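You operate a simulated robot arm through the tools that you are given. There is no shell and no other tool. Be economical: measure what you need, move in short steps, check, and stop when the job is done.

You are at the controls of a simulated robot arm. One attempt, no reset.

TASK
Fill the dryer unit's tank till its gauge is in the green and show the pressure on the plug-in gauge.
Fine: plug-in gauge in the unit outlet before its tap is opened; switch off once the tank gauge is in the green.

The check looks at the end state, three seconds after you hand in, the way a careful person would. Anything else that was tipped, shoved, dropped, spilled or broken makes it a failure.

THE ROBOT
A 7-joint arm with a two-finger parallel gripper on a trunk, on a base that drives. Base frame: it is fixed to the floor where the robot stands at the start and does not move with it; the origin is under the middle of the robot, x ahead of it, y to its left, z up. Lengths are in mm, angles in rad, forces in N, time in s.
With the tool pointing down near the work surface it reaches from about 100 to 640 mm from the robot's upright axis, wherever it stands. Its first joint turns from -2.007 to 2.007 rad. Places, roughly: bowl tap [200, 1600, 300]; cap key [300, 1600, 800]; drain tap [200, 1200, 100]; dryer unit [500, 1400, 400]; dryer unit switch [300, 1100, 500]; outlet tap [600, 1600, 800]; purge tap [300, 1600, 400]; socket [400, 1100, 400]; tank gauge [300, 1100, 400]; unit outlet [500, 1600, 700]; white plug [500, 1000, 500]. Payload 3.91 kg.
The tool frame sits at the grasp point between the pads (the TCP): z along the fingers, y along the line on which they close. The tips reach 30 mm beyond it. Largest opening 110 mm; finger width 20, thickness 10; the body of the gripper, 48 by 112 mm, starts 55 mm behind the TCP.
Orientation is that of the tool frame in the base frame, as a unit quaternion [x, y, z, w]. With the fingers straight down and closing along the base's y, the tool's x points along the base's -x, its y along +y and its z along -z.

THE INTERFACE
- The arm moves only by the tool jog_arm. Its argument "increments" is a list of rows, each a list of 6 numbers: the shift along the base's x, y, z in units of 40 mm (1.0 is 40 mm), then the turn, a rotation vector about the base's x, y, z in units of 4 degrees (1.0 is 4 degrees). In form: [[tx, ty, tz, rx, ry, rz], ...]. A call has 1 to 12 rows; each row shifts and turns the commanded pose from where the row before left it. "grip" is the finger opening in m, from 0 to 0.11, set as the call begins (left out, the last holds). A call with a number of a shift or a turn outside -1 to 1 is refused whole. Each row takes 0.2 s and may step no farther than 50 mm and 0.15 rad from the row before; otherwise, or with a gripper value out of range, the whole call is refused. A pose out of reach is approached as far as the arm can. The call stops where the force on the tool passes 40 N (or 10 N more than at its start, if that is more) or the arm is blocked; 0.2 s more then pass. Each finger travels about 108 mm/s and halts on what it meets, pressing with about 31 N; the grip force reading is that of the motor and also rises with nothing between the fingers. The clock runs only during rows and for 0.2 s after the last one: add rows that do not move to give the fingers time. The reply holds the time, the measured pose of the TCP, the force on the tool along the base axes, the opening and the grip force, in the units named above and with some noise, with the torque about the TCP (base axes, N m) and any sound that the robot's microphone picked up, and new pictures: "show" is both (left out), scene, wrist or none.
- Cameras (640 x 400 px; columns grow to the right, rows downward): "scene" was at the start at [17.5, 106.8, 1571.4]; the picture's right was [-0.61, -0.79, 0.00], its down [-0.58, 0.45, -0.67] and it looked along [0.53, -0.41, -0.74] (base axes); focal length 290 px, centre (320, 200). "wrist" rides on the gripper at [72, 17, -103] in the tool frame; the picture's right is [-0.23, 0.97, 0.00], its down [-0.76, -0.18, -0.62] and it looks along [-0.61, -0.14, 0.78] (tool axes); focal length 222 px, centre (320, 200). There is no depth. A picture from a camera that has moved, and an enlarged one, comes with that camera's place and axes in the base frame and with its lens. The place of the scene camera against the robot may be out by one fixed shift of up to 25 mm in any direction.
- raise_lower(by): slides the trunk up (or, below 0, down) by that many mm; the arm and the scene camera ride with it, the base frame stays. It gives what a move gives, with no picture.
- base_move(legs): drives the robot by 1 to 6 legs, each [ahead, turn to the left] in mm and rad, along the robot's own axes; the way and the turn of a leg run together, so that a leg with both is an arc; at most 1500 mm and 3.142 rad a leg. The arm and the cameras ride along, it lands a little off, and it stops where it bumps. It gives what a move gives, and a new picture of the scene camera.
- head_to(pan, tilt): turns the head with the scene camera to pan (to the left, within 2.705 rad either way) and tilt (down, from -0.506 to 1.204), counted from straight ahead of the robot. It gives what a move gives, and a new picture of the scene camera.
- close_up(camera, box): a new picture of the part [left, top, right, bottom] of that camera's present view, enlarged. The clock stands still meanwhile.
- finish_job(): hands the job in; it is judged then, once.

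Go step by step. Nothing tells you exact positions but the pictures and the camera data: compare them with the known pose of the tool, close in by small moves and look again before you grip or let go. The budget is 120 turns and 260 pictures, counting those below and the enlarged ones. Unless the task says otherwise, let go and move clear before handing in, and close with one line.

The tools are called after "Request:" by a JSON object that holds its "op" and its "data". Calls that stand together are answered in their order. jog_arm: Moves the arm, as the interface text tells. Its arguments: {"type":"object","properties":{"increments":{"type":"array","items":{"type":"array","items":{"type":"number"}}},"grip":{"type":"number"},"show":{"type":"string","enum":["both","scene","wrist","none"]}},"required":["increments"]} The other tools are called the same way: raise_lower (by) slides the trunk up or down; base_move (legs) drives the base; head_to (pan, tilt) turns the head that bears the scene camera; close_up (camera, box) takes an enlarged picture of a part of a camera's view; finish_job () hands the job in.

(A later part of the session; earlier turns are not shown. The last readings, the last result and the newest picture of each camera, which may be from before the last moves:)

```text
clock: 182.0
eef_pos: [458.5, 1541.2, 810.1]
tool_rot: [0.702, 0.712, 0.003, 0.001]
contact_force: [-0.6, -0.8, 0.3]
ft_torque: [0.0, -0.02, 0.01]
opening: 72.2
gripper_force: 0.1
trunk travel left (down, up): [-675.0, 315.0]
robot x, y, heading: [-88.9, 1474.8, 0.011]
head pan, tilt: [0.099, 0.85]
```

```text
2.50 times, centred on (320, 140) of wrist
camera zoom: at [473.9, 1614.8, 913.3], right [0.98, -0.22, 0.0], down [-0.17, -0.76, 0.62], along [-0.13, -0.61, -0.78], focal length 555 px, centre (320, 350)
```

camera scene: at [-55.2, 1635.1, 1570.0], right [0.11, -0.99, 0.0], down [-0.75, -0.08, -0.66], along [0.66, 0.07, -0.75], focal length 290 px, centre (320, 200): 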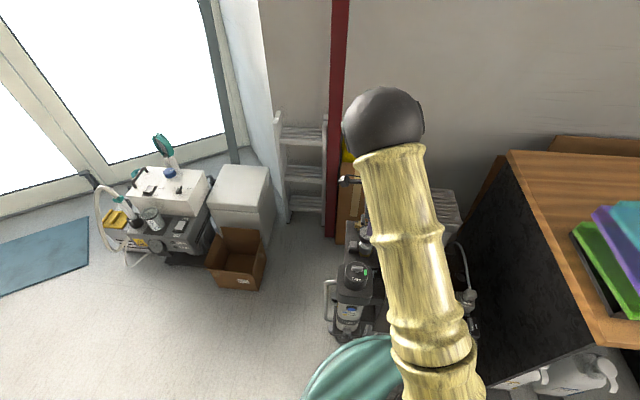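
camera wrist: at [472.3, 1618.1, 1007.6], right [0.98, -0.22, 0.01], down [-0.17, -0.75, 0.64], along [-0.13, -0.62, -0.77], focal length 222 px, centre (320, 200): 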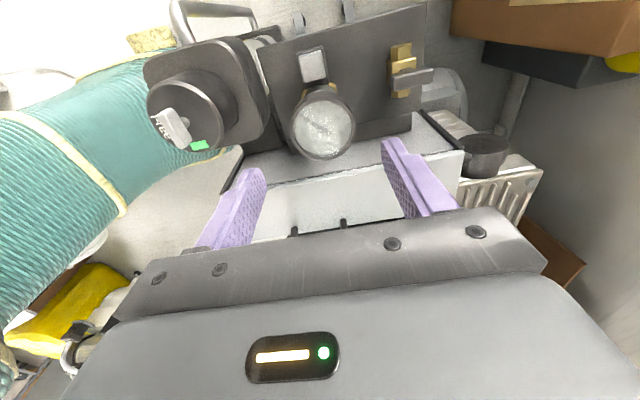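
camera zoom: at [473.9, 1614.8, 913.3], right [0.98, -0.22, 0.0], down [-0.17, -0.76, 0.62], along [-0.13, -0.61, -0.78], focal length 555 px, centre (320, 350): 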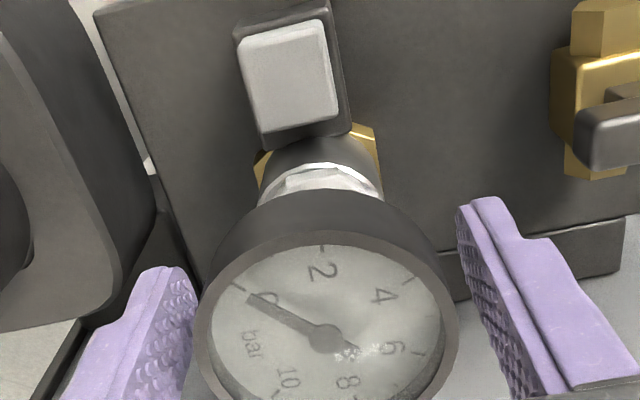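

Request:
{"op": "jog_arm", "data": {"increments": [[0, 0.04, 0, 0, 0, 0], [0, 0, 0, 0, 0, 0], [0, 0, 0, 0, 0, 0], [0, 0, 0, 0, 0, 0]], "grip": 0.03, "show": "none"}}

Request:
{"op": "jog_arm", "data": {"increments": [[0, 0, -0.04, 0, 0, 0], [0, 0, -0.04, 0, 0, 0], [0, 0, -0.04, 0, 0, 0], [0, 0, -0.04, 0, 0, 0], [0, 0, -0.04, 0, 0, 0], [0, 0, -0.04, 0, 0, 0]], "show": "none"}}

Request:
{"op": "close_up", "data": {"camera": "wrist", "box": [230, 60, 410, 220]}}

```text
clock: 183.0
eef_pos: [459.2, 1541.9, 810.2]
tool_rot: [0.703, 0.711, 0.001, 0.001]
contact_force: [-2.0, -6.4, -2.1]
ft_torque: [-0.42, 0.15, -0.02]
opening: 56.0
gripper_force: 30.9
trunk travel left (down, up): [-675.0, 315.0]
robot x, y, heading: [-87.9, 1472.2, 0.01]
head pan, tilt: [0.099, 0.85]
```

```text
clock: 184.4
eef_pos: [459.6, 1542.4, 801.1]
tool_rot: [0.702, 0.712, 0.004, 0.002]
contact_force: [-2.9, 2.5, 23.8]
ft_torque: [0.01, 0.28, -0.03]
opening: 55.7
gripper_force: 31.4
trunk travel left (down, up): [-675.0, 315.0]
robot x, y, heading: [-87.0, 1470.4, 0.013]
head pan, tilt: [0.099, 0.85]
```

```text
2.50 times, centred on (320, 140) of wrist
camera zoom: at [474.6, 1616.5, 905.1], right [0.98, -0.21, 0.01], down [-0.17, -0.77, 0.62], along [-0.13, -0.61, -0.78], focal length 555 px, centre (320, 350)
```

zoom: 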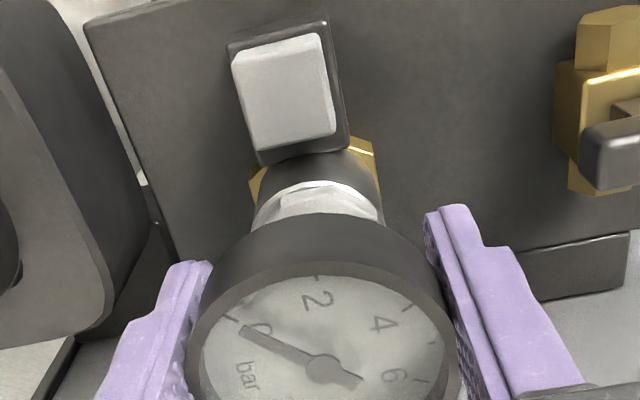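

The grip slips at ~24 N, so I'll push with the palm instead: open slightly, slide the hand down so the palm bears squarely on the dial.

Request:
{"op": "jog_arm", "data": {"increments": [[0, 0, 0, 0, 0, 0], [0, 0, -0.3, 0, 0, 0], [0, 0, -0.3, 0, 0, 0], [0, 0, -0.15, 0, 0, 0], [0, 0, 0, 0, 0, 0]], "grip": 0.062, "show": "wrist"}}

Request:
{"op": "close_up", "data": {"camera": "wrist", "box": [230, 60, 410, 220]}}

```text
clock: 185.6
eef_pos: [461.0, 1543.1, 771.4]
tool_rot: [0.703, 0.711, 0.003, 0.0]
contact_force: [-0.3, 0.6, 0.6]
ft_torque: [-0.02, -0.01, 0.06]
opening: 62.2
gripper_force: 0.0
trunk travel left (down, up): [-675.0, 315.0]
robot x, y, heading: [-86.3, 1472.5, 0.007]
head pan, tilt: [0.099, 0.85]
camera wrist: at [475.6, 1616.3, 873.9], right [0.98, -0.22, 0.0], down [-0.17, -0.76, 0.62], along [-0.13, -0.61, -0.78], focal length 222 px, centre (320, 200)
```

wrist: 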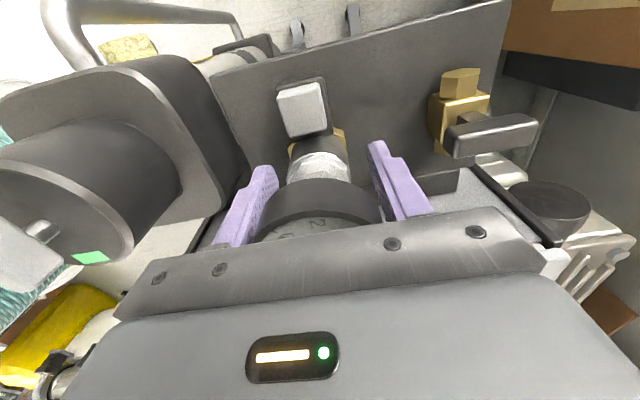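

```text
2.50 times, centred on (320, 140) of wrist
camera zoom: at [475.6, 1616.3, 873.9], right [0.98, -0.22, 0.0], down [-0.17, -0.76, 0.62], along [-0.13, -0.61, -0.78], focal length 555 px, centre (320, 350)
```

zoom: 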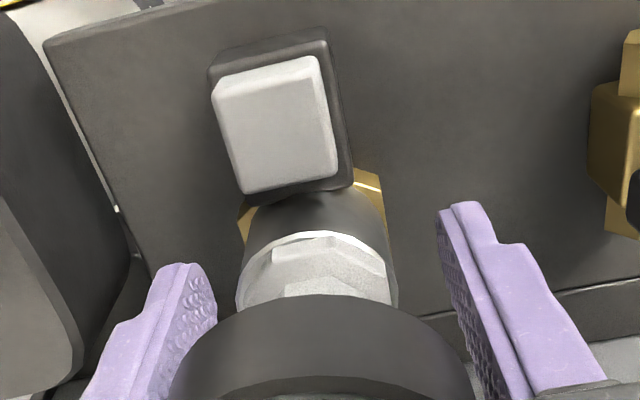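

Fingers straddle cleanly. Continue down gently until the palm presses.

Request:
{"op": "jog_arm", "data": {"increments": [[-0.03, 0, -0.06, 0, 0, 0], [0, 0, -0.04, 0, 0, 0], [0, 0, -0.04, 0, 0, 0], [0, 0, -0.03, 0, 0, 0], [0, 0, -0.03, 0, 0, 0], [0, 0, -0.03, 0, 0, 0], [0, 0, -0.03, 0, 0, 0], [0, 0, -0.03, 0, 0, 0], [0, 0, -0.03, 0, 0, 0], [0, 0, -0.03, 0, 0, 0], [0, 0, -0.03, 0, 0, 0]], "show": "none"}}

Request:
{"op": "close_up", "data": {"camera": "wrist", "box": [270, 90, 370, 190]}}

```text
clock: 187.6
eef_pos: [461.0, 1542.3, 762.1]
tool_rot: [0.703, 0.711, 0.006, 0.003]
contact_force: [-8.3, 0.6, 23.2]
ft_torque: [-0.29, -0.18, -0.07]
opening: 61.8
gripper_force: 0.1
trunk travel left (down, up): [-675.0, 315.0]
robot x, y, heading: [-84.1, 1474.2, 0.009]
head pan, tilt: [0.099, 0.85]
stopped in row 9: the force on the tool passed its limit at 43 N (the readings are from after the stop); the commanded pose is now the measured one
```

```text
4.00 times, centred on (320, 140) of wrist
camera zoom: at [474.6, 1615.8, 866.6], right [0.98, -0.22, 0.01], down [-0.18, -0.77, 0.62], along [-0.12, -0.61, -0.79], focal length 888 px, centre (320, 440)
```

zoom: 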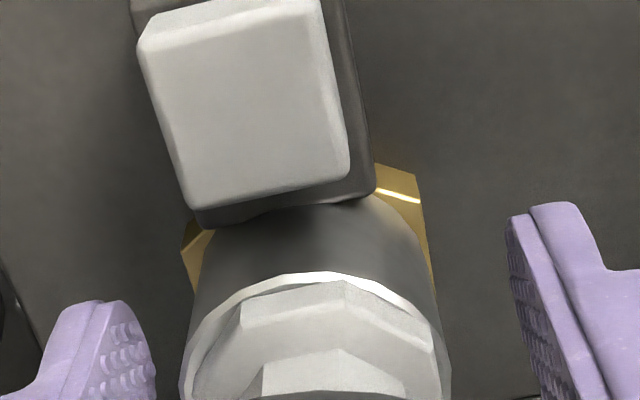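

Palm push held 43 N against a firm stop, so it is bottomed out. One pull test now with this clean grip.

Request:
{"op": "jog_arm", "data": {"increments": [[0, 0, 0.5, 0, 0, 0], [0, 0, 0.7, 0, 0, 0], [0, 0, 0, 0, 0, 0]], "show": "none"}}

Request:
{"op": "jog_arm", "data": {"increments": [[0, 0, 0, 0, 0, 0], [0, 0, 0, 0, 0, 0], [0, 0, 0, 0, 0, 0], [0, 0, 0.05, 0, 0, 0], [0, 0, 0.05, 0, 0, 0], [0, 0, 0, 0, 0, 0]], "grip": 0.03, "show": "none"}}

Request:
{"op": "close_up", "data": {"camera": "wrist", "box": [270, 90, 370, 190]}}

```text
clock: 188.4
eef_pos: [461.8, 1541.5, 808.3]
tool_rot: [0.703, 0.711, 0.004, 0.003]
contact_force: [-0.3, 1.2, 1.3]
ft_torque: [0.04, -0.01, -0.04]
opening: 62.0
gripper_force: 0.0
trunk travel left (down, up): [-675.0, 315.0]
robot x, y, heading: [-87.9, 1474.9, 0.014]
head pan, tilt: [0.099, 0.85]
```

```text
clock: 189.8
eef_pos: [461.3, 1542.8, 812.9]
tool_rot: [0.703, 0.711, 0.004, 0.003]
contact_force: [-3.0, -3.9, -2.5]
ft_torque: [-0.26, 0.21, 0.01]
opening: 55.8
gripper_force: 31.0
trunk travel left (down, up): [-675.0, 315.0]
robot x, y, heading: [-86.5, 1473.0, 0.007]
head pan, tilt: [0.099, 0.85]
```

```text
4.00 times, centred on (320, 140) of wrist
camera zoom: at [476.1, 1614.5, 915.8], right [0.98, -0.22, 0.01], down [-0.18, -0.76, 0.62], along [-0.13, -0.61, -0.78], focal length 888 px, centre (320, 440)
```

zoom: 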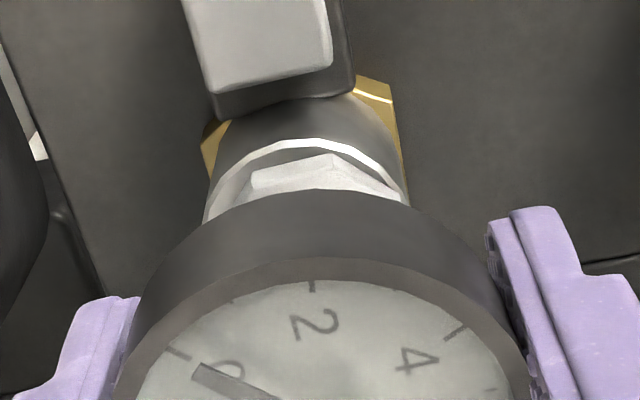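

It lifts freely with only its own weight; the nut sits flush on the collar, so it's a plain push-in seat. I'll reseat it, release, and move up to prepare for the outlet tap.

Request:
{"op": "jog_arm", "data": {"increments": [[0, 0, -0.06, 0, 0, 0], [0, 0, -0.06, 0, 0, 0], [0, 0, -0.03, 0, 0, 0], [0, 0, 0, 0, 0, 0]], "show": "none"}}

Request:
{"op": "jog_arm", "data": {"increments": [[0, 0, 0, 0, 0, 0], [0, 0, 0, 0, 0, 0], [0, 0, 0.4, 0, 0, 0], [0, 0, 1, 0, 0, 0], [0, 0, 1, 0, 0, 0], [0, 0, 0, 0, 0, 0]], "grip": 0.08, "show": "wrist"}}

Request:
{"op": "close_up", "data": {"camera": "wrist", "box": [240, 40, 460, 180]}}

```text
clock: 190.8
eef_pos: [461.1, 1542.2, 807.8]
tool_rot: [0.702, 0.712, 0.006, 0.003]
contact_force: [-6.7, -7.4, 7.5]
ft_torque: [-0.35, 0.22, -0.01]
opening: 56.1
gripper_force: 30.8
trunk travel left (down, up): [-675.0, 315.0]
robot x, y, heading: [-85.5, 1467.6, 0.012]
head pan, tilt: [0.099, 0.85]
```

```text
clock: 192.2
eef_pos: [460.2, 1544.0, 901.6]
tool_rot: [0.703, 0.711, 0.004, 0.003]
contact_force: [0.4, -0.6, 0.7]
ft_torque: [0.01, 0.03, 0.0]
opening: 79.9
gripper_force: 0.1
trunk travel left (down, up): [-675.0, 315.0]
robot x, y, heading: [-86.4, 1471.8, 0.008]
head pan, tilt: [0.099, 0.85]
camera wrist: at [475.8, 1616.2, 1005.4], right [0.98, -0.22, 0.01], down [-0.17, -0.76, 0.62], along [-0.13, -0.61, -0.78], focal length 222 px, centre (320, 200)
```

wrist: 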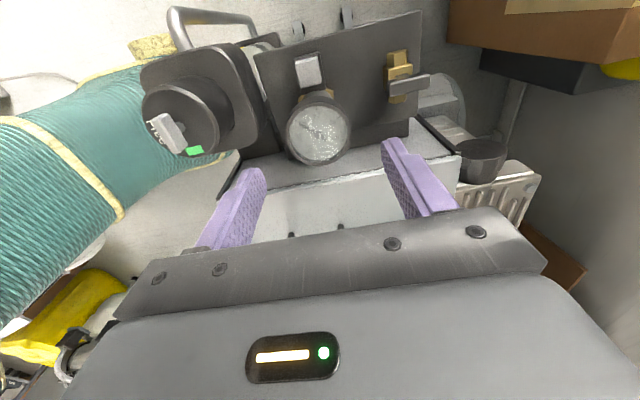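

```text
2.86 times, centred on (350, 110) of wrist
camera zoom: at [475.8, 1616.2, 1005.4], right [0.98, -0.22, 0.01], down [-0.17, -0.76, 0.62], along [-0.13, -0.61, -0.78], focal length 635 px, centre (234, 457)
```

zoom: 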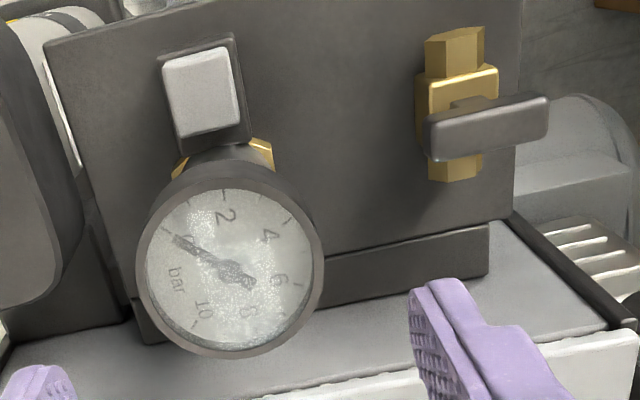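

Before opening the tap I'll make one better-aligned seating attempt: zero the side load (shift −1.7, −1.8 mm, trim tilt) and press again.

Request:
{"op": "jog_arm", "data": {"increments": [[-0.043, -0.045, -0.5, 0, 0.14, 0], [0, 0, -0.9, 0, 0, 0], [0, 0, -0.9, 0, 0, 0], [0, 0, 0, 0, 0, 0]], "grip": 0.07, "show": "none"}}

Request:
{"op": "jog_arm", "data": {"increments": [[0, 0, 0, 0, 0, 0], [0, 0, 0, 0, 0, 0], [0, 0, 0, 0, 0, 0], [0, 0, 0, 0, 0, 0]], "grip": 0.03, "show": "none"}}

```text
clock: 193.2
eef_pos: [457.6, 1543.2, 810.2]
tool_rot: [0.703, 0.711, 0.001, 0.0]
contact_force: [0.0, 0.3, -0.6]
ft_torque: [0.0, 0.0, 0.0]
opening: 70.0
gripper_force: 0.0
trunk travel left (down, up): [-675.0, 315.0]
robot x, y, heading: [-92.1, 1473.8, 0.01]
head pan, tilt: [0.099, 0.85]
```

```text
clock: 194.2
eef_pos: [457.8, 1543.3, 809.7]
tool_rot: [0.703, 0.711, 0.0, 0.0]
contact_force: [0.2, -0.7, 0.0]
ft_torque: [0.02, -0.03, 0.01]
opening: 55.8
gripper_force: 30.8
trunk travel left (down, up): [-675.0, 315.0]
robot x, y, heading: [-87.4, 1473.5, 0.008]
head pan, tilt: [0.099, 0.85]
```

Side load is now zero. Pressing.

Request:
{"op": "jog_arm", "data": {"increments": [[0, 0, -0.03, 0, 0, 0], [0, 0, -0.03, 0, 0, 0], [0, 0, -0.03, 0, 0, 0], [0, 0, -0.03, 0, 0, 0]], "show": "none"}}

Request:
{"op": "close_up", "data": {"camera": "wrist", "box": [270, 80, 370, 180]}}

```text
clock: 195.2
eef_pos: [458.7, 1541.1, 807.5]
tool_rot: [0.703, 0.711, 0.002, 0.0]
contact_force: [-4.7, 5.7, 23.2]
ft_torque: [-0.05, 0.16, -0.05]
opening: 55.6
gripper_force: 31.2
trunk travel left (down, up): [-675.0, 315.0]
robot x, y, heading: [-85.5, 1472.9, 0.012]
head pan, tilt: [0.099, 0.85]
```

```text
4.00 times, centred on (320, 130) of wrist
camera zoom: at [473.9, 1614.8, 910.7], right [0.98, -0.21, 0.0], down [-0.17, -0.77, 0.62], along [-0.13, -0.61, -0.78], focal length 888 px, centre (320, 480)
```

zoom: 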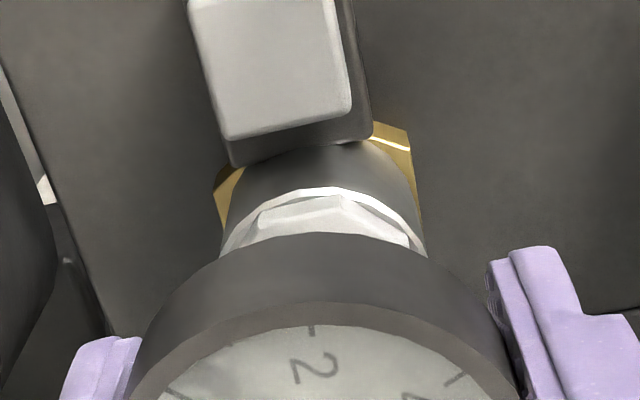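

Hard, square bottom: it is fully seated. Releasing and turning the hand for the outlet tap.

Request:
{"op": "jog_arm", "data": {"increments": [[0, 0, 0, 0, 0, 0], [0, 0, 0, 0, 0, 0], [0, 0, 0.4, 0, 0, 0], [0, 0, 1, 0, 0, 0], [0, 0, 1, 0, 0, 1], [0, 0, 0, 0, 0, 1], [0, 0, 0, 0, 0, 1], [0, 0, 0, 0, 0, 1], [0, 0, 0, 0, 0, 1], [0, 0, 0, 0, 0, 1], [0, 0, 0, 0, 0, 1], [0, 0, 0, 0, 0, 1]], "grip": 0.08, "show": "none"}}

Request:
{"op": "jog_arm", "data": {"increments": [[0, 0, 0, 0, 0, 1], [0, 0, 0, 0, 0, 1], [0, 0, 0, 0, 0, 1], [0, 0, 0, 0, 0, 1], [0, 0, 0, 0, 0, 1], [0, 0, 0, 0, 0, 1], [0, 0, 0, 0, 0, 1], [0, 0, 0, 0, 0, 1], [0, 0, 0, 0, 0, 1], [0, 0, 0, 0, 0, 1], [0, 0, 0, 0, 0, 1], [0, 0, 0, 0, 0, 1]], "grip": 0.0, "show": "none"}}

Request:
{"op": "jog_arm", "data": {"increments": [[0, 0, 0, 0, 0, 1], [0, 0, 0, 0, 0, 1], [0, 0, 0, 0, 0, 0.4]], "show": "both"}}

Request:
{"op": "close_up", "data": {"camera": "wrist", "box": [230, 40, 410, 220]}}

```text
clock: 197.8
eef_pos: [460.4, 1541.5, 900.0]
tool_rot: [0.479, 0.878, 0.001, 0.0]
contact_force: [0.0, 0.6, -0.3]
ft_torque: [0.0, -0.01, 0.01]
opening: 80.1
gripper_force: 0.3
trunk travel left (down, up): [-675.0, 315.0]
robot x, y, heading: [-87.8, 1470.8, 0.008]
head pan, tilt: [0.099, 0.85]
```

```text
clock: 200.4
eef_pos: [459.6, 1541.9, 902.2]
tool_rot: [0.081, 0.997, 0.0, 0.0]
contact_force: [-0.1, -0.2, 0.8]
ft_torque: [-0.01, 0.04, -0.01]
opening: 0.2
gripper_force: 31.4
trunk travel left (down, up): [-675.0, 315.0]
robot x, y, heading: [-84.0, 1468.7, 0.006]
head pan, tilt: [0.099, 0.85]
```

```text
clock: 201.2
eef_pos: [457.9, 1541.1, 900.2]
tool_rot: [-0.003, 1.0, -0.001, 0.0]
contact_force: [0.6, 0.3, 0.1]
ft_torque: [-0.03, 0.02, 0.01]
opening: 0.2
gripper_force: 31.0
trunk travel left (down, up): [-675.0, 315.0]
robot x, y, heading: [-87.1, 1472.1, 0.012]
head pan, tilt: [0.099, 0.85]
camera scene: at [-55.3, 1635.1, 1570.0], right [0.11, -0.99, 0.0], down [-0.75, -0.08, -0.66], along [0.66, 0.07, -0.75], focal length 290 px, centre (320, 200)
camera wrist: at [386.9, 1558.2, 1004.7], right [0.22, 0.98, 0.0], down [0.76, -0.17, 0.62], along [0.61, -0.14, -0.78], focal length 222 px, centre (320, 200)
```

scene: 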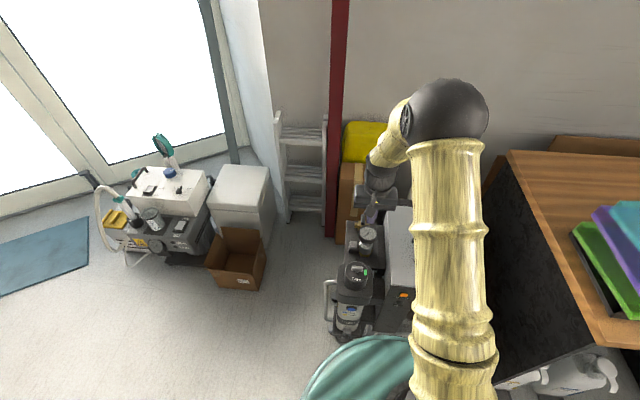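
wrist: 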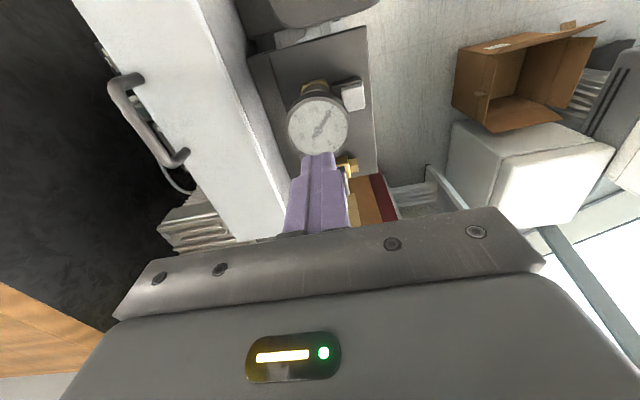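

```text
2.22 times, centred on (320, 130) of wrist
camera zoom: at [386.9, 1558.2, 1004.7], right [0.22, 0.98, 0.0], down [0.76, -0.17, 0.62], along [0.61, -0.14, -0.78], focal length 494 px, centre (320, 356)
```

zoom: 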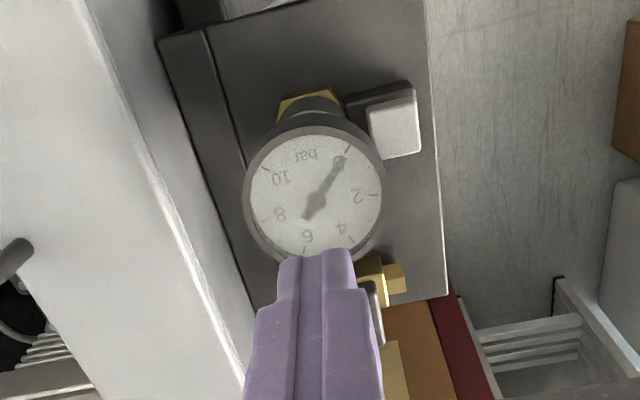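

Request:
{"op": "base_move", "data": {"legs": [[40, 0]]}}

Request:
{"op": "jog_arm", "data": {"increments": [[0.5, 0.4, 0, 0, 0, 0], [0.5, 0.4, 0, 0, 0, 0], [0.5, 0.2, 0, 0, 0, 0], [0, 0, 0, 0, 0, 0]], "show": "wrist"}}

Request:
{"op": "close_up", "data": {"camera": "wrist", "box": [220, 60, 400, 220]}}

Request:
{"op": "close_up", "data": {"camera": "scene", "box": [310, 180, 410, 270]}}

```text
clock: 202.1
eef_pos: [500.7, 1541.4, 900.0]
tool_rot: [-0.002, 1.0, 0.0, -0.002]
contact_force: [-1.0, 0.8, -0.5]
ft_torque: [0.04, 0.0, -0.01]
opening: 0.1
gripper_force: 31.3
trunk travel left (down, up): [-675.0, 315.0]
robot x, y, heading: [-48.2, 1467.6, 0.007]
head pan, tilt: [0.099, 0.85]
camera scene: at [-11.9, 1635.4, 1569.9], right [0.11, -0.99, 0.0], down [-0.75, -0.08, -0.66], along [0.66, 0.07, -0.75], focal length 290 px, centre (320, 200)
```

scene: 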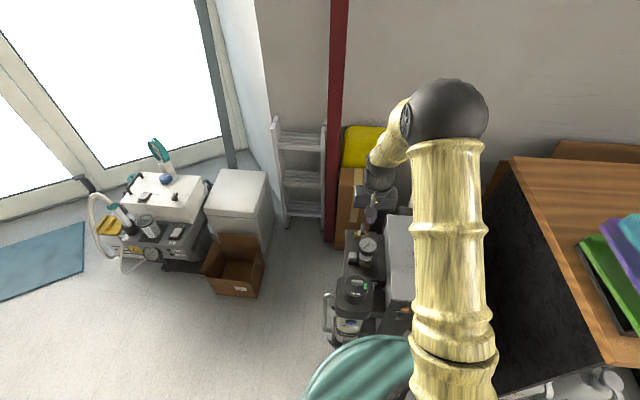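

```text
clock: 203.1
eef_pos: [561.2, 1581.2, 903.4]
tool_rot: [-0.002, 1.0, 0.001, -0.001]
contact_force: [-0.1, -0.4, 0.1]
ft_torque: [0.01, -0.01, -0.02]
opening: 0.1
gripper_force: 31.1
trunk travel left (down, up): [-675.0, 315.0]
robot x, y, heading: [-45.4, 1471.9, 0.008]
head pan, tilt: [0.099, 0.85]
camera wrist: at [489.5, 1598.5, 1007.1], right [0.22, 0.97, 0.0], down [0.76, -0.18, 0.62], along [0.61, -0.14, -0.78], focal length 222 px, centre (320, 200)
```

wrist: 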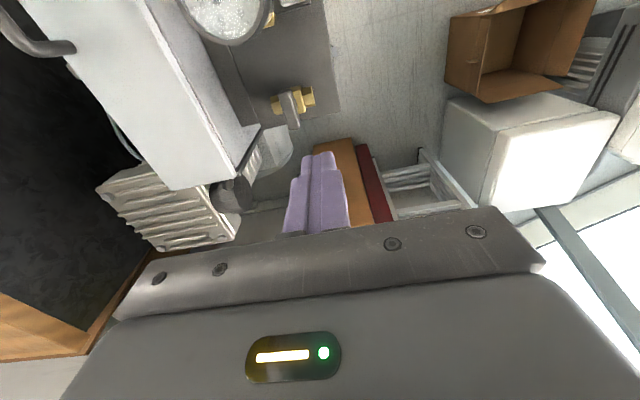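

```text
2.50 times, centred on (310, 140) of wrist
camera zoom: at [489.5, 1598.5, 1007.1], right [0.22, 0.97, 0.0], down [0.76, -0.18, 0.62], along [0.61, -0.14, -0.78], focal length 555 px, centre (345, 350)
```

zoom: 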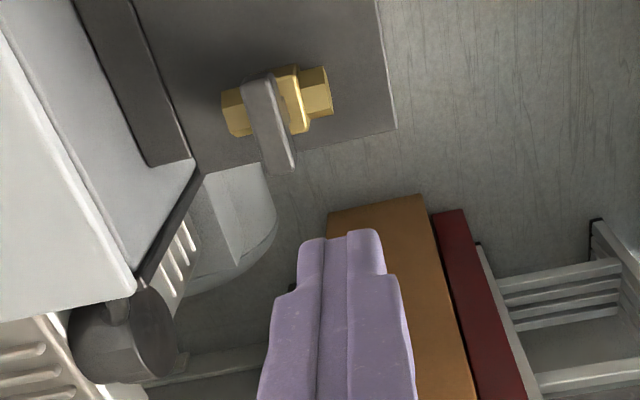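

```text
4.44 times, centred on (360, 225) of scene
camera zoom: at [-13.4, 1635.4, 1570.0], right [0.11, -0.99, 0.0], down [-0.75, -0.08, -0.66], along [0.66, 0.07, -0.75], focal length 1290 px, centre (142, 89)
```

zoom: 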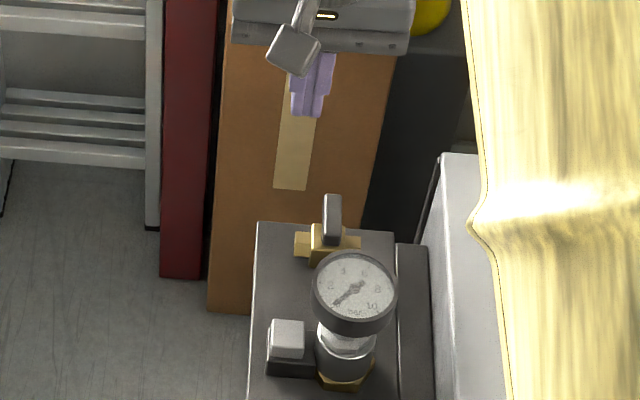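

Lever runs from ≈(533,1553) to (572,1553), z≈765. Descending on its +y side.

Request:
{"op": "jog_arm", "data": {"increments": [[0.05, -0.02, -0.9, 0, 0, 0], [0, 0, -0.9, 0, 0, 0], [0, 0, -0.7, 0, 0, 0], [0, 0, -0.45, 0, 0, 0], [0, 0, 0, 0, 0, 0]], "show": "none"}}

Request:
{"op": "close_up", "data": {"camera": "wrist", "box": [220, 60, 400, 220]}}

Request:
{"op": "close_up", "data": {"camera": "scene", "box": [320, 190, 400, 270]}}

```text
clock: 204.3
eef_pos: [564.9, 1580.6, 781.4]
tool_rot: [-0.002, 1.0, 0.0, -0.001]
contact_force: [0.7, 0.1, -0.4]
ft_torque: [0.0, 0.05, -0.02]
opening: 0.0
gripper_force: 30.8
trunk travel left (down, up): [-675.0, 315.0]
robot x, y, heading: [-46.0, 1470.5, 0.009]
head pan, tilt: [0.099, 0.85]
```

```text
2.50 times, centred on (310, 140) of wrist
camera zoom: at [493.2, 1597.8, 886.0], right [0.22, 0.97, 0.0], down [0.76, -0.18, 0.62], along [0.61, -0.14, -0.78], focal length 555 px, centre (345, 350)
```

zoom: 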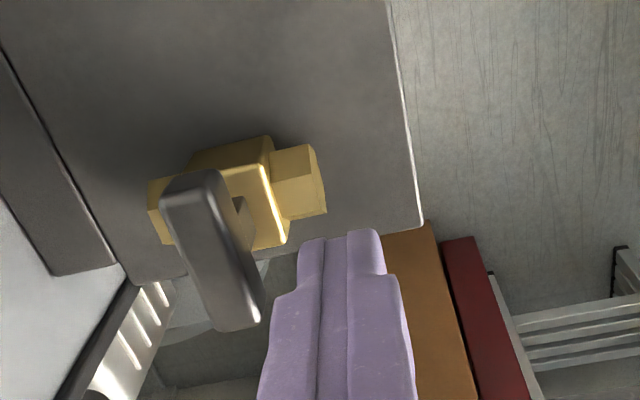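

```text
5.00 times, centred on (360, 230) of scene
camera zoom: at [-13.4, 1635.4, 1570.0], right [0.11, -0.99, 0.0], down [-0.75, -0.08, -0.66], along [0.66, 0.07, -0.75], focal length 1451 px, centre (120, 50)
```

zoom: 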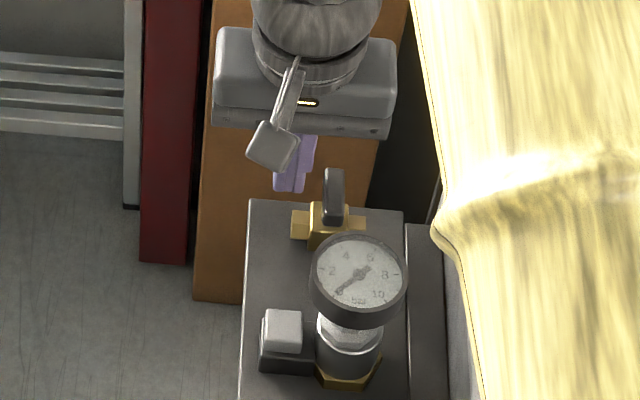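

Finger beside the lever's outer end. Sweeping it along an arc toward −y.

Request:
{"op": "jog_arm", "data": {"increments": [[0, -0.2, 0, 0, 0, 0], [0, -0.2, 0, 0, 0, 0], [0.05, -0.2, 0, 0, 0, 0], [0.05, -0.15, 0, 0, 0, 0]], "show": "wrist"}}

Request:
{"op": "close_up", "data": {"camera": "scene", "box": [320, 190, 400, 270]}}

Request:
{"op": "close_up", "data": {"camera": "wrist", "box": [220, 60, 400, 220]}}

```text
clock: 205.2
eef_pos: [564.1, 1566.3, 783.3]
tool_rot: [-0.005, 1.0, 0.007, -0.003]
contact_force: [-1.3, 9.9, 0.1]
ft_torque: [0.15, 0.03, -0.11]
opening: 0.0
gripper_force: 31.2
trunk travel left (down, up): [-675.0, 315.0]
robot x, y, heading: [-43.0, 1471.2, 0.005]
head pan, tilt: [0.099, 0.85]
stopped in row 4: the force on the tool passed its limit at 45 N (the readings are from after the stop); the commanded pose is now the measured one
camera wrist: at [491.6, 1581.3, 886.6], right [0.22, 0.98, 0.01], down [0.77, -0.18, 0.62], along [0.6, -0.12, -0.79], focal length 222 px, centre (320, 200)
```

wrist: 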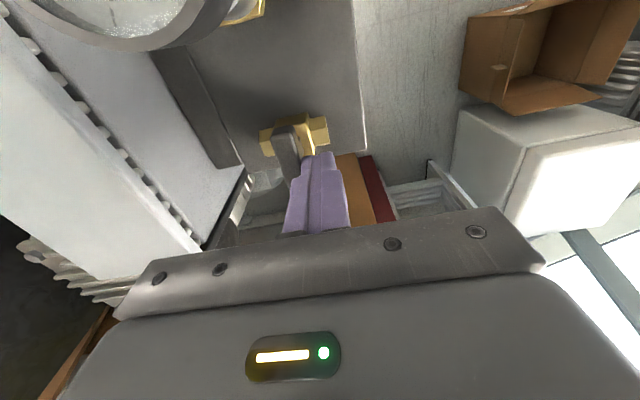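

```text
5.00 times, centred on (360, 230) of scene
camera zoom: at [-13.2, 1635.1, 1570.1], right [0.11, -0.99, 0.0], down [-0.75, -0.08, -0.66], along [0.66, 0.07, -0.75], focal length 1451 px, centre (120, 50)
```

zoom: 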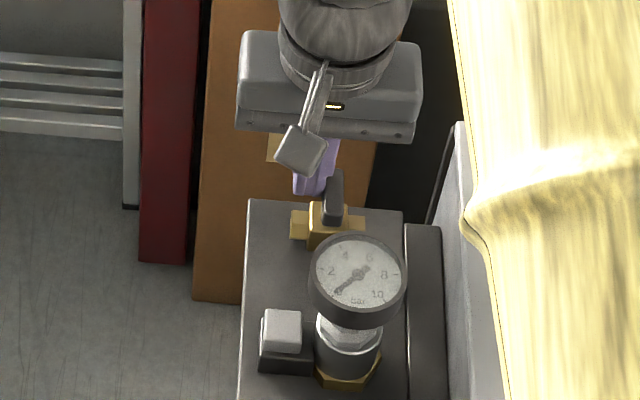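

```text
2.50 times, centred on (310, 140) of wrist
camera zoom: at [491.6, 1581.3, 886.6], right [0.22, 0.98, 0.01], down [0.77, -0.18, 0.62], along [0.6, -0.12, -0.79], focal length 555 px, centre (345, 350)
```

zoom: 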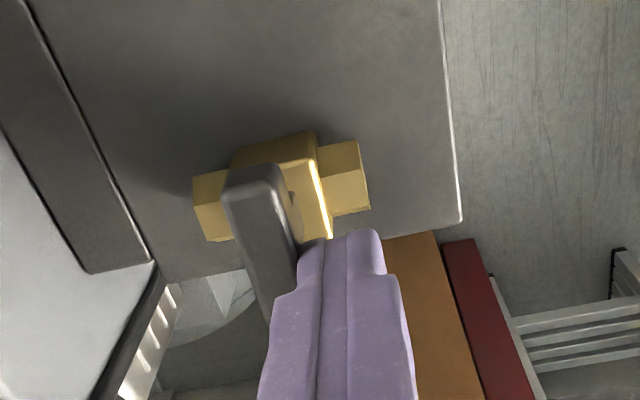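

Stopped hard: that's the closed stop. It must open toward +y; going over to the lever's other side.

Request:
{"op": "jog_arm", "data": {"increments": [[0, 0.1, 0.3, 0, 0, 0], [0, 0, 0.9, 0, 0, 0], [0, -0.6, 0.3, 0, 0, 0], [0, -0.5, 0, 0, 0, 0], [0, 0, -0.7, 0, 0, 0], [0, 0, -0.8, 0, 0, 0], [0, 0, 0, 0, 0, 0]], "show": "none"}}

Request:
{"op": "close_up", "data": {"camera": "wrist", "box": [240, 60, 420, 220]}}

Request:
{"op": "close_up", "data": {"camera": "scene", "box": [320, 190, 400, 270]}}

```text
clock: 206.8
eef_pos: [561.3, 1521.8, 783.3]
tool_rot: [-0.004, 1.0, 0.006, -0.001]
contact_force: [0.4, -0.6, -0.4]
ft_torque: [0.02, -0.04, 0.02]
opening: 0.1
gripper_force: 31.0
trunk travel left (down, up): [-675.0, 315.0]
robot x, y, heading: [-43.8, 1468.8, 0.005]
head pan, tilt: [0.099, 0.85]
```

```text
2.50 times, centred on (330, 140) of wrist
camera zoom: at [488.9, 1537.0, 886.3], right [0.22, 0.98, 0.01], down [0.77, -0.18, 0.62], along [0.6, -0.13, -0.79], focal length 555 px, centre (295, 350)
```

zoom: 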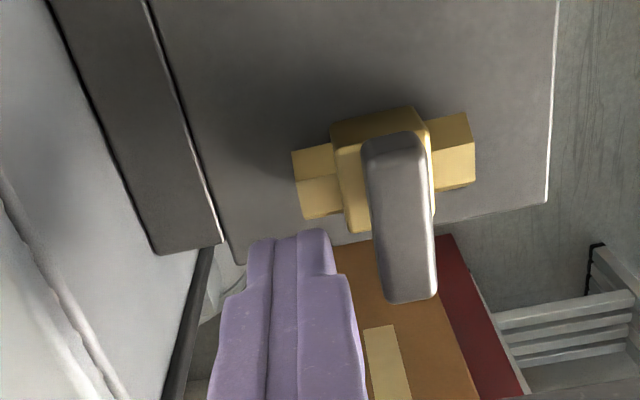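

```text
5.00 times, centred on (360, 230) of scene
camera zoom: at [-13.5, 1635.4, 1570.0], right [0.11, -0.99, 0.0], down [-0.75, -0.08, -0.66], along [0.66, 0.07, -0.75], focal length 1451 px, centre (120, 50)
```

zoom: 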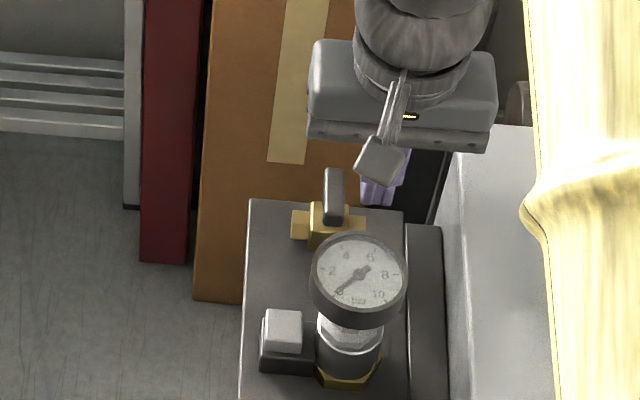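

Request:
{"op": "jog_arm", "data": {"increments": [[0, 0.3, 0, 0, 0, 0], [0.05, 0.2, 0, 0, 0, 0], [0.05, 0.2, 0, 0, 0, 0], [0.03, 0.15, 0, 0, 0, 0]], "show": "none"}}

Request:
{"op": "close_up", "data": {"camera": "wrist", "box": [240, 60, 420, 220]}}

Request:
{"op": "close_up", "data": {"camera": "scene", "box": [320, 190, 400, 270]}}

```text
clock: 207.8
eef_pos: [570.3, 1558.4, 781.1]
tool_rot: [-0.005, 1.0, 0.006, -0.002]
contact_force: [10.2, -2.1, 0.3]
ft_torque: [0.09, -0.31, -0.05]
opening: 0.0
gripper_force: 31.2
trunk travel left (down, up): [-675.0, 315.0]
robot x, y, heading: [-43.6, 1470.0, 0.004]
head pan, tilt: [0.099, 0.85]
```

```text
2.50 times, centred on (330, 140) of wrist
camera zoom: at [497.8, 1573.5, 885.5], right [0.22, 0.98, 0.01], down [0.76, -0.18, 0.62], along [0.61, -0.12, -0.79], focal length 555 px, centre (295, 350)
```

zoom: 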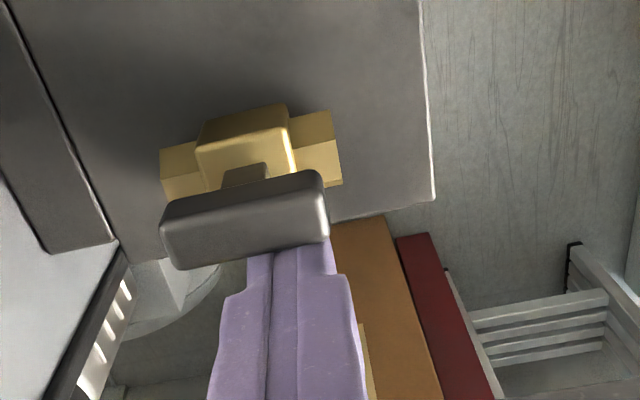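

```text
5.00 times, centred on (360, 230) of scene
camera zoom: at [-11.9, 1635.5, 1570.0], right [0.11, -0.99, 0.0], down [-0.75, -0.08, -0.66], along [0.66, 0.07, -0.75], focal length 1451 px, centre (120, 50)
```

zoom: 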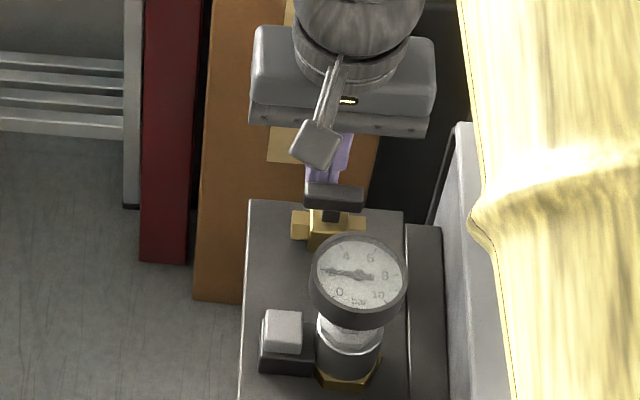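

The tap opened and the plug-in gauge is rising, still seated. Waiting a moment and reading.

Request:
{"op": "jog_arm", "data": {"increments": [[0.1, 0, 0, 0, 0, 0], [0, 0, 0, 0, 0, 0], [0, 0, 0, 0, 0, 0], [0, 0, 0, 0, 0, 0], [0, 0, 0, 0, 0, 0], [0, 0, 0, 0, 0, 0], [0, 0, 0, 0, 0, 0], [0, 0, 0, 0, 0, 0], [0, 0, 0, 0, 0, 0], [0, 0, 0, 0, 0, 0]], "show": "none"}}

Request:
{"op": "close_up", "data": {"camera": "scene", "box": [330, 210, 390, 270]}}

Request:
{"op": "close_up", "data": {"camera": "wrist", "box": [240, 60, 420, 220]}}

```text
clock: 210.0
eef_pos: [573.7, 1556.3, 781.5]
tool_rot: [-0.004, 1.0, 0.006, -0.003]
contact_force: [-0.7, -0.5, -0.8]
ft_torque: [0.02, 0.02, -0.01]
opening: 0.1
gripper_force: 31.0
trunk travel left (down, up): [-675.0, 315.0]
robot x, y, heading: [-43.3, 1468.4, 0.011]
head pan, tilt: [0.099, 0.85]
```

```text
6.67 times, centred on (360, 240) of scene
camera zoom: at [-13.4, 1635.4, 1570.0], right [0.11, -0.99, 0.0], down [-0.75, -0.08, -0.66], along [0.66, 0.07, -0.75], focal length 1934 px, centre (53, -67)
```

zoom: 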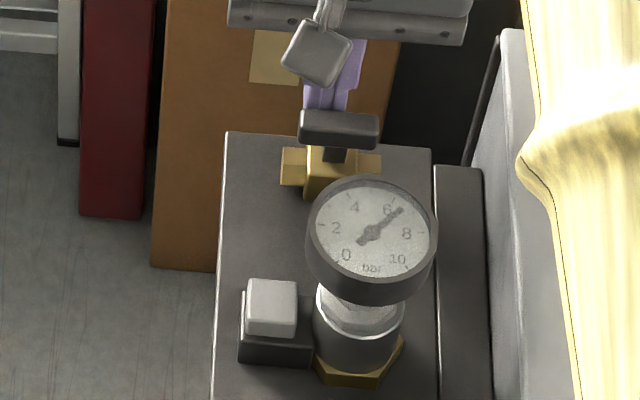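

```text
2.50 times, centred on (330, 140) of wrist
camera zoom: at [500.5, 1572.5, 886.3], right [0.22, 0.98, 0.01], down [0.77, -0.18, 0.62], along [0.6, -0.13, -0.79], focal length 555 px, centre (295, 350)
```

zoom: 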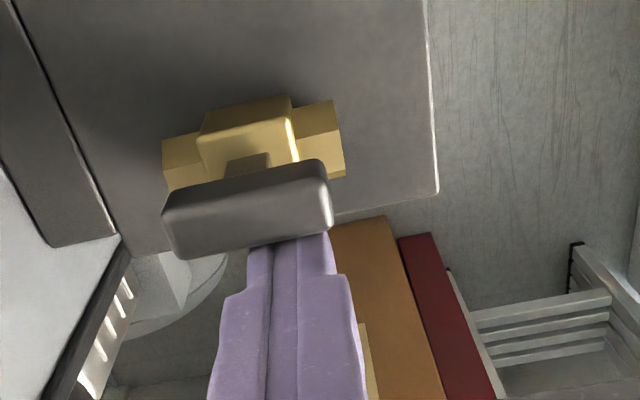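

Plug-in gauge shows ~6.6 bar. Withdrawing the arm upward and back, then checking the tank gauge.

Request:
{"op": "jog_arm", "data": {"increments": [[0.02, 0, 0.3, 0, 0, 0], [0, 0, 1, 0, 0, 0], [0, 0, 1, 0, 0, 0], [0, 0, 1, 0, 0, 0], [0, 0, 1, 0, 0, 0], [-1, 0, 0.3, 0, 0, 0], [-1, 0, 0, 0, 0, 0], [-1, 0, 0, 0, 0, 0], [-1, 0, 0, 0, 0, 0], [-1, 0, 0, 0, 0, 0], [-1, 0, 0, 0, 0, 0]], "show": "none"}}

Request:
{"op": "base_move", "data": {"legs": [[-130, 0]]}}

Request:
{"op": "head_to", "data": {"pan": -0.3, "tilt": 0.85}}

```text
clock: 212.4
eef_pos: [331.0, 1556.2, 967.8]
tool_rot: [-0.005, 1.0, 0.006, -0.002]
contact_force: [0.0, 0.1, 0.2]
ft_torque: [0.02, 0.02, -0.01]
opening: 0.0
gripper_force: 31.6
trunk travel left (down, up): [-675.0, 315.0]
robot x, y, heading: [-43.9, 1470.2, 0.014]
head pan, tilt: [0.099, 0.85]
```

```text
clock: 213.8
eef_pos: [200.7, 1554.0, 968.2]
tool_rot: [-0.004, 1.0, 0.007, 0.0]
contact_force: [0.5, 0.5, -0.2]
ft_torque: [0.03, 0.0, 0.0]
opening: 0.0
gripper_force: 31.3
trunk travel left (down, up): [-675.0, 315.0]
robot x, y, heading: [-173.0, 1470.1, 0.003]
head pan, tilt: [0.099, 0.85]
camera scene: at [-145.4, 1634.5, 1570.1], right [0.1, -0.99, 0.0], down [-0.75, -0.08, -0.66], along [0.66, 0.07, -0.75], focal length 290 px, centre (320, 200)
```

scene: 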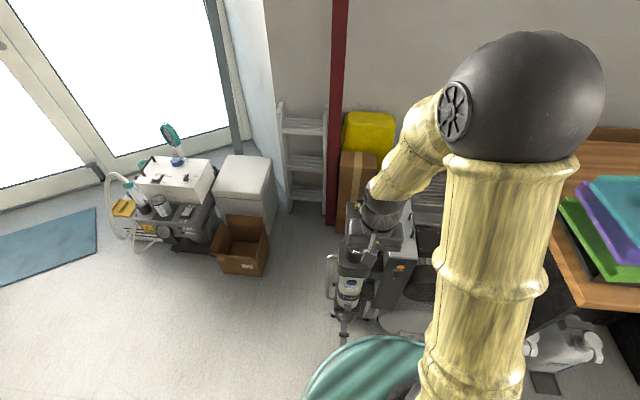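

```text
clock: 214.7
eef_pos: [200.2, 1552.3, 967.2]
tool_rot: [-0.004, 1.0, 0.006, -0.003]
contact_force: [0.2, 0.2, -0.2]
ft_torque: [-0.01, 0.03, 0.01]
opening: 0.0
gripper_force: 31.2
trunk travel left (down, up): [-675.0, 315.0]
robot x, y, heading: [-178.5, 1472.4, 0.007]
head pan, tilt: [-0.3, 0.85]
camera scene: at [-147.2, 1603.7, 1570.0], right [-0.29, -0.96, 0.0], down [-0.72, 0.22, -0.66], along [0.63, -0.19, -0.75], focal length 290 px, centre (320, 200)
```

scene: 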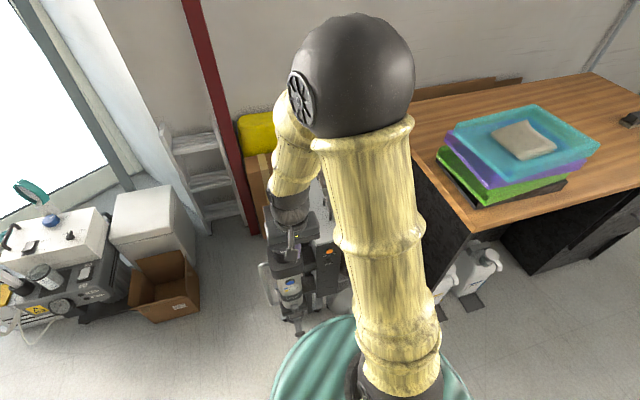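

Request:
{"op": "base_move", "data": {"legs": [[-100, 0], [0, 0.9]]}}

Request:
{"op": "head_to", "data": {"pan": -1.35, "tilt": 0.8}}

```text
clock: 219.3
eef_pos: [-111.9, 1821.8, 966.6]
tool_rot: [-0.447, 0.895, 0.003, -0.005]
contact_force: [0.6, -0.7, -0.3]
ft_torque: [0.02, 0.0, -0.04]
opening: 0.3
gripper_force: 30.3
trunk travel left (down, up): [-675.0, 315.0]
robot x, y, heading: [-279.5, 1470.1, 0.923]
head pan, tilt: [-0.3, 0.85]
camera scene: at [-355.6, 1563.3, 1570.0], right [0.58, -0.81, 0.0], down [-0.61, -0.44, -0.66], along [0.54, 0.39, -0.75], focal length 290 px, centre (320, 200)
```

scene: 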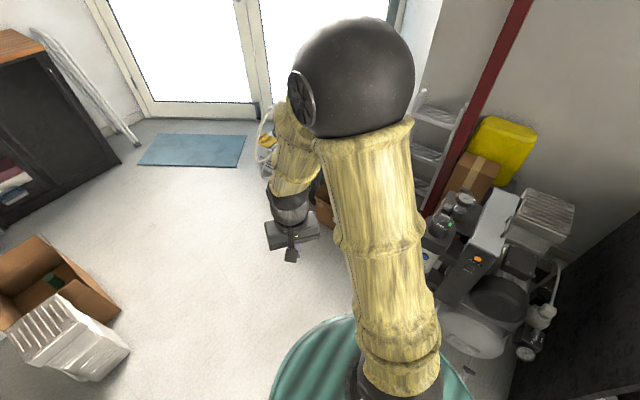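

```text
clock: 220.6
eef_pos: [-111.6, 1821.6, 968.1]
tool_rot: [-0.446, 0.895, 0.005, -0.006]
contact_force: [-0.1, -0.3, 1.0]
ft_torque: [0.0, -0.01, 0.03]
opening: 0.0
gripper_force: 31.2
trunk travel left (down, up): [-675.0, 315.0]
robot x, y, heading: [-274.5, 1471.4, 0.925]
head pan, tilt: [-1.349, 0.799]
camera scene: at [-345.4, 1484.4, 1574.1], right [-0.41, -0.91, 0.0], down [-0.65, 0.29, -0.7], along [0.64, -0.29, -0.72], focal length 290 px, centre (320, 200)
```

scene: 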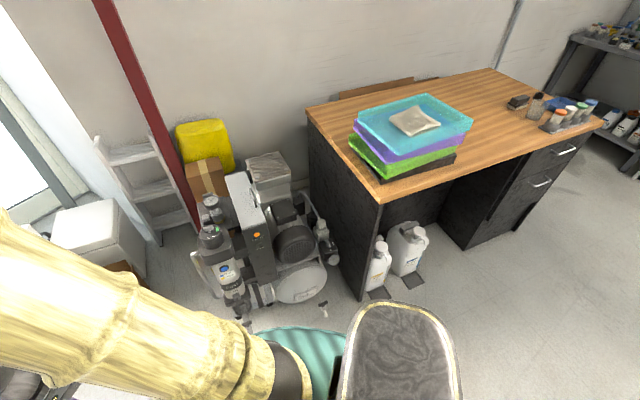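

Request:
{"op": "close_up", "data": {"camera": "scene", "box": [322, 245, 346, 270]}}

Request:
{"op": "close_up", "data": {"camera": "scene", "box": [195, 185, 235, 225]}}

Request:
{"op": "close_up", "data": {"camera": "scene", "box": [190, 180, 350, 330]}}

```text
16.00 times, centred on (334, 258) of scene
camera zoom: at [-345.4, 1484.4, 1574.1], right [-0.41, -0.91, 0.0], down [-0.65, 0.29, -0.7], along [0.64, -0.29, -0.72], focal length 4642 px, centre (96, -720)
```

zoom: 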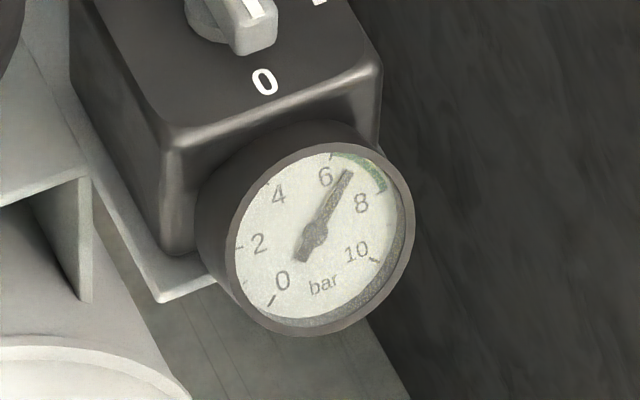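

```text
10.00 times, centred on (215, 205) of scene
camera zoom: at [-345.4, 1484.4, 1574.1], right [-0.41, -0.91, 0.0], down [-0.65, 0.29, -0.7], along [0.64, -0.29, -0.72], focal length 2901 px, centre (1370, 150)
```

zoom: 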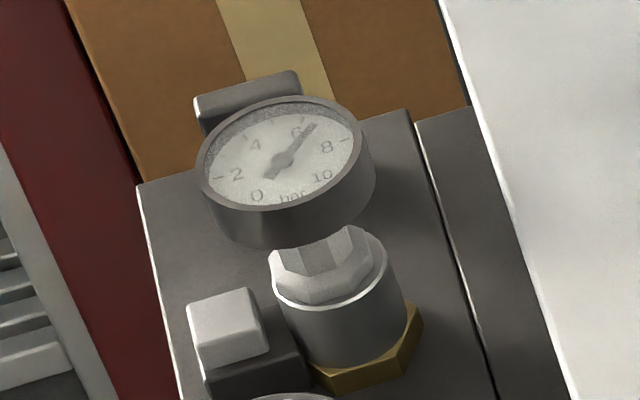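

```text
2.67 times, centred on (270, 255) of scene
camera zoom: at [-345.4, 1484.4, 1574.1], right [-0.41, -0.91, 0.0], down [-0.65, 0.29, -0.7], along [0.64, -0.29, -0.72], focal length 774 px, centre (453, 53)
```

zoom: 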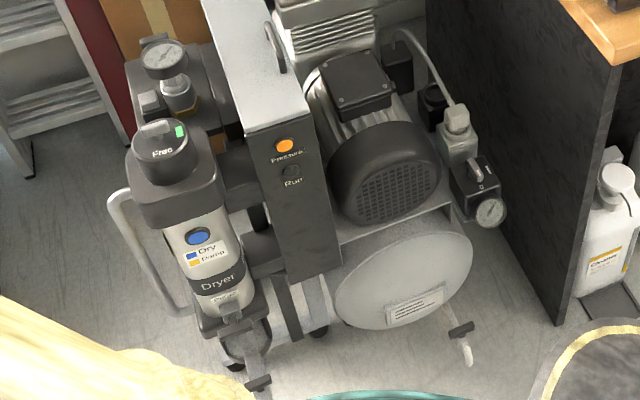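

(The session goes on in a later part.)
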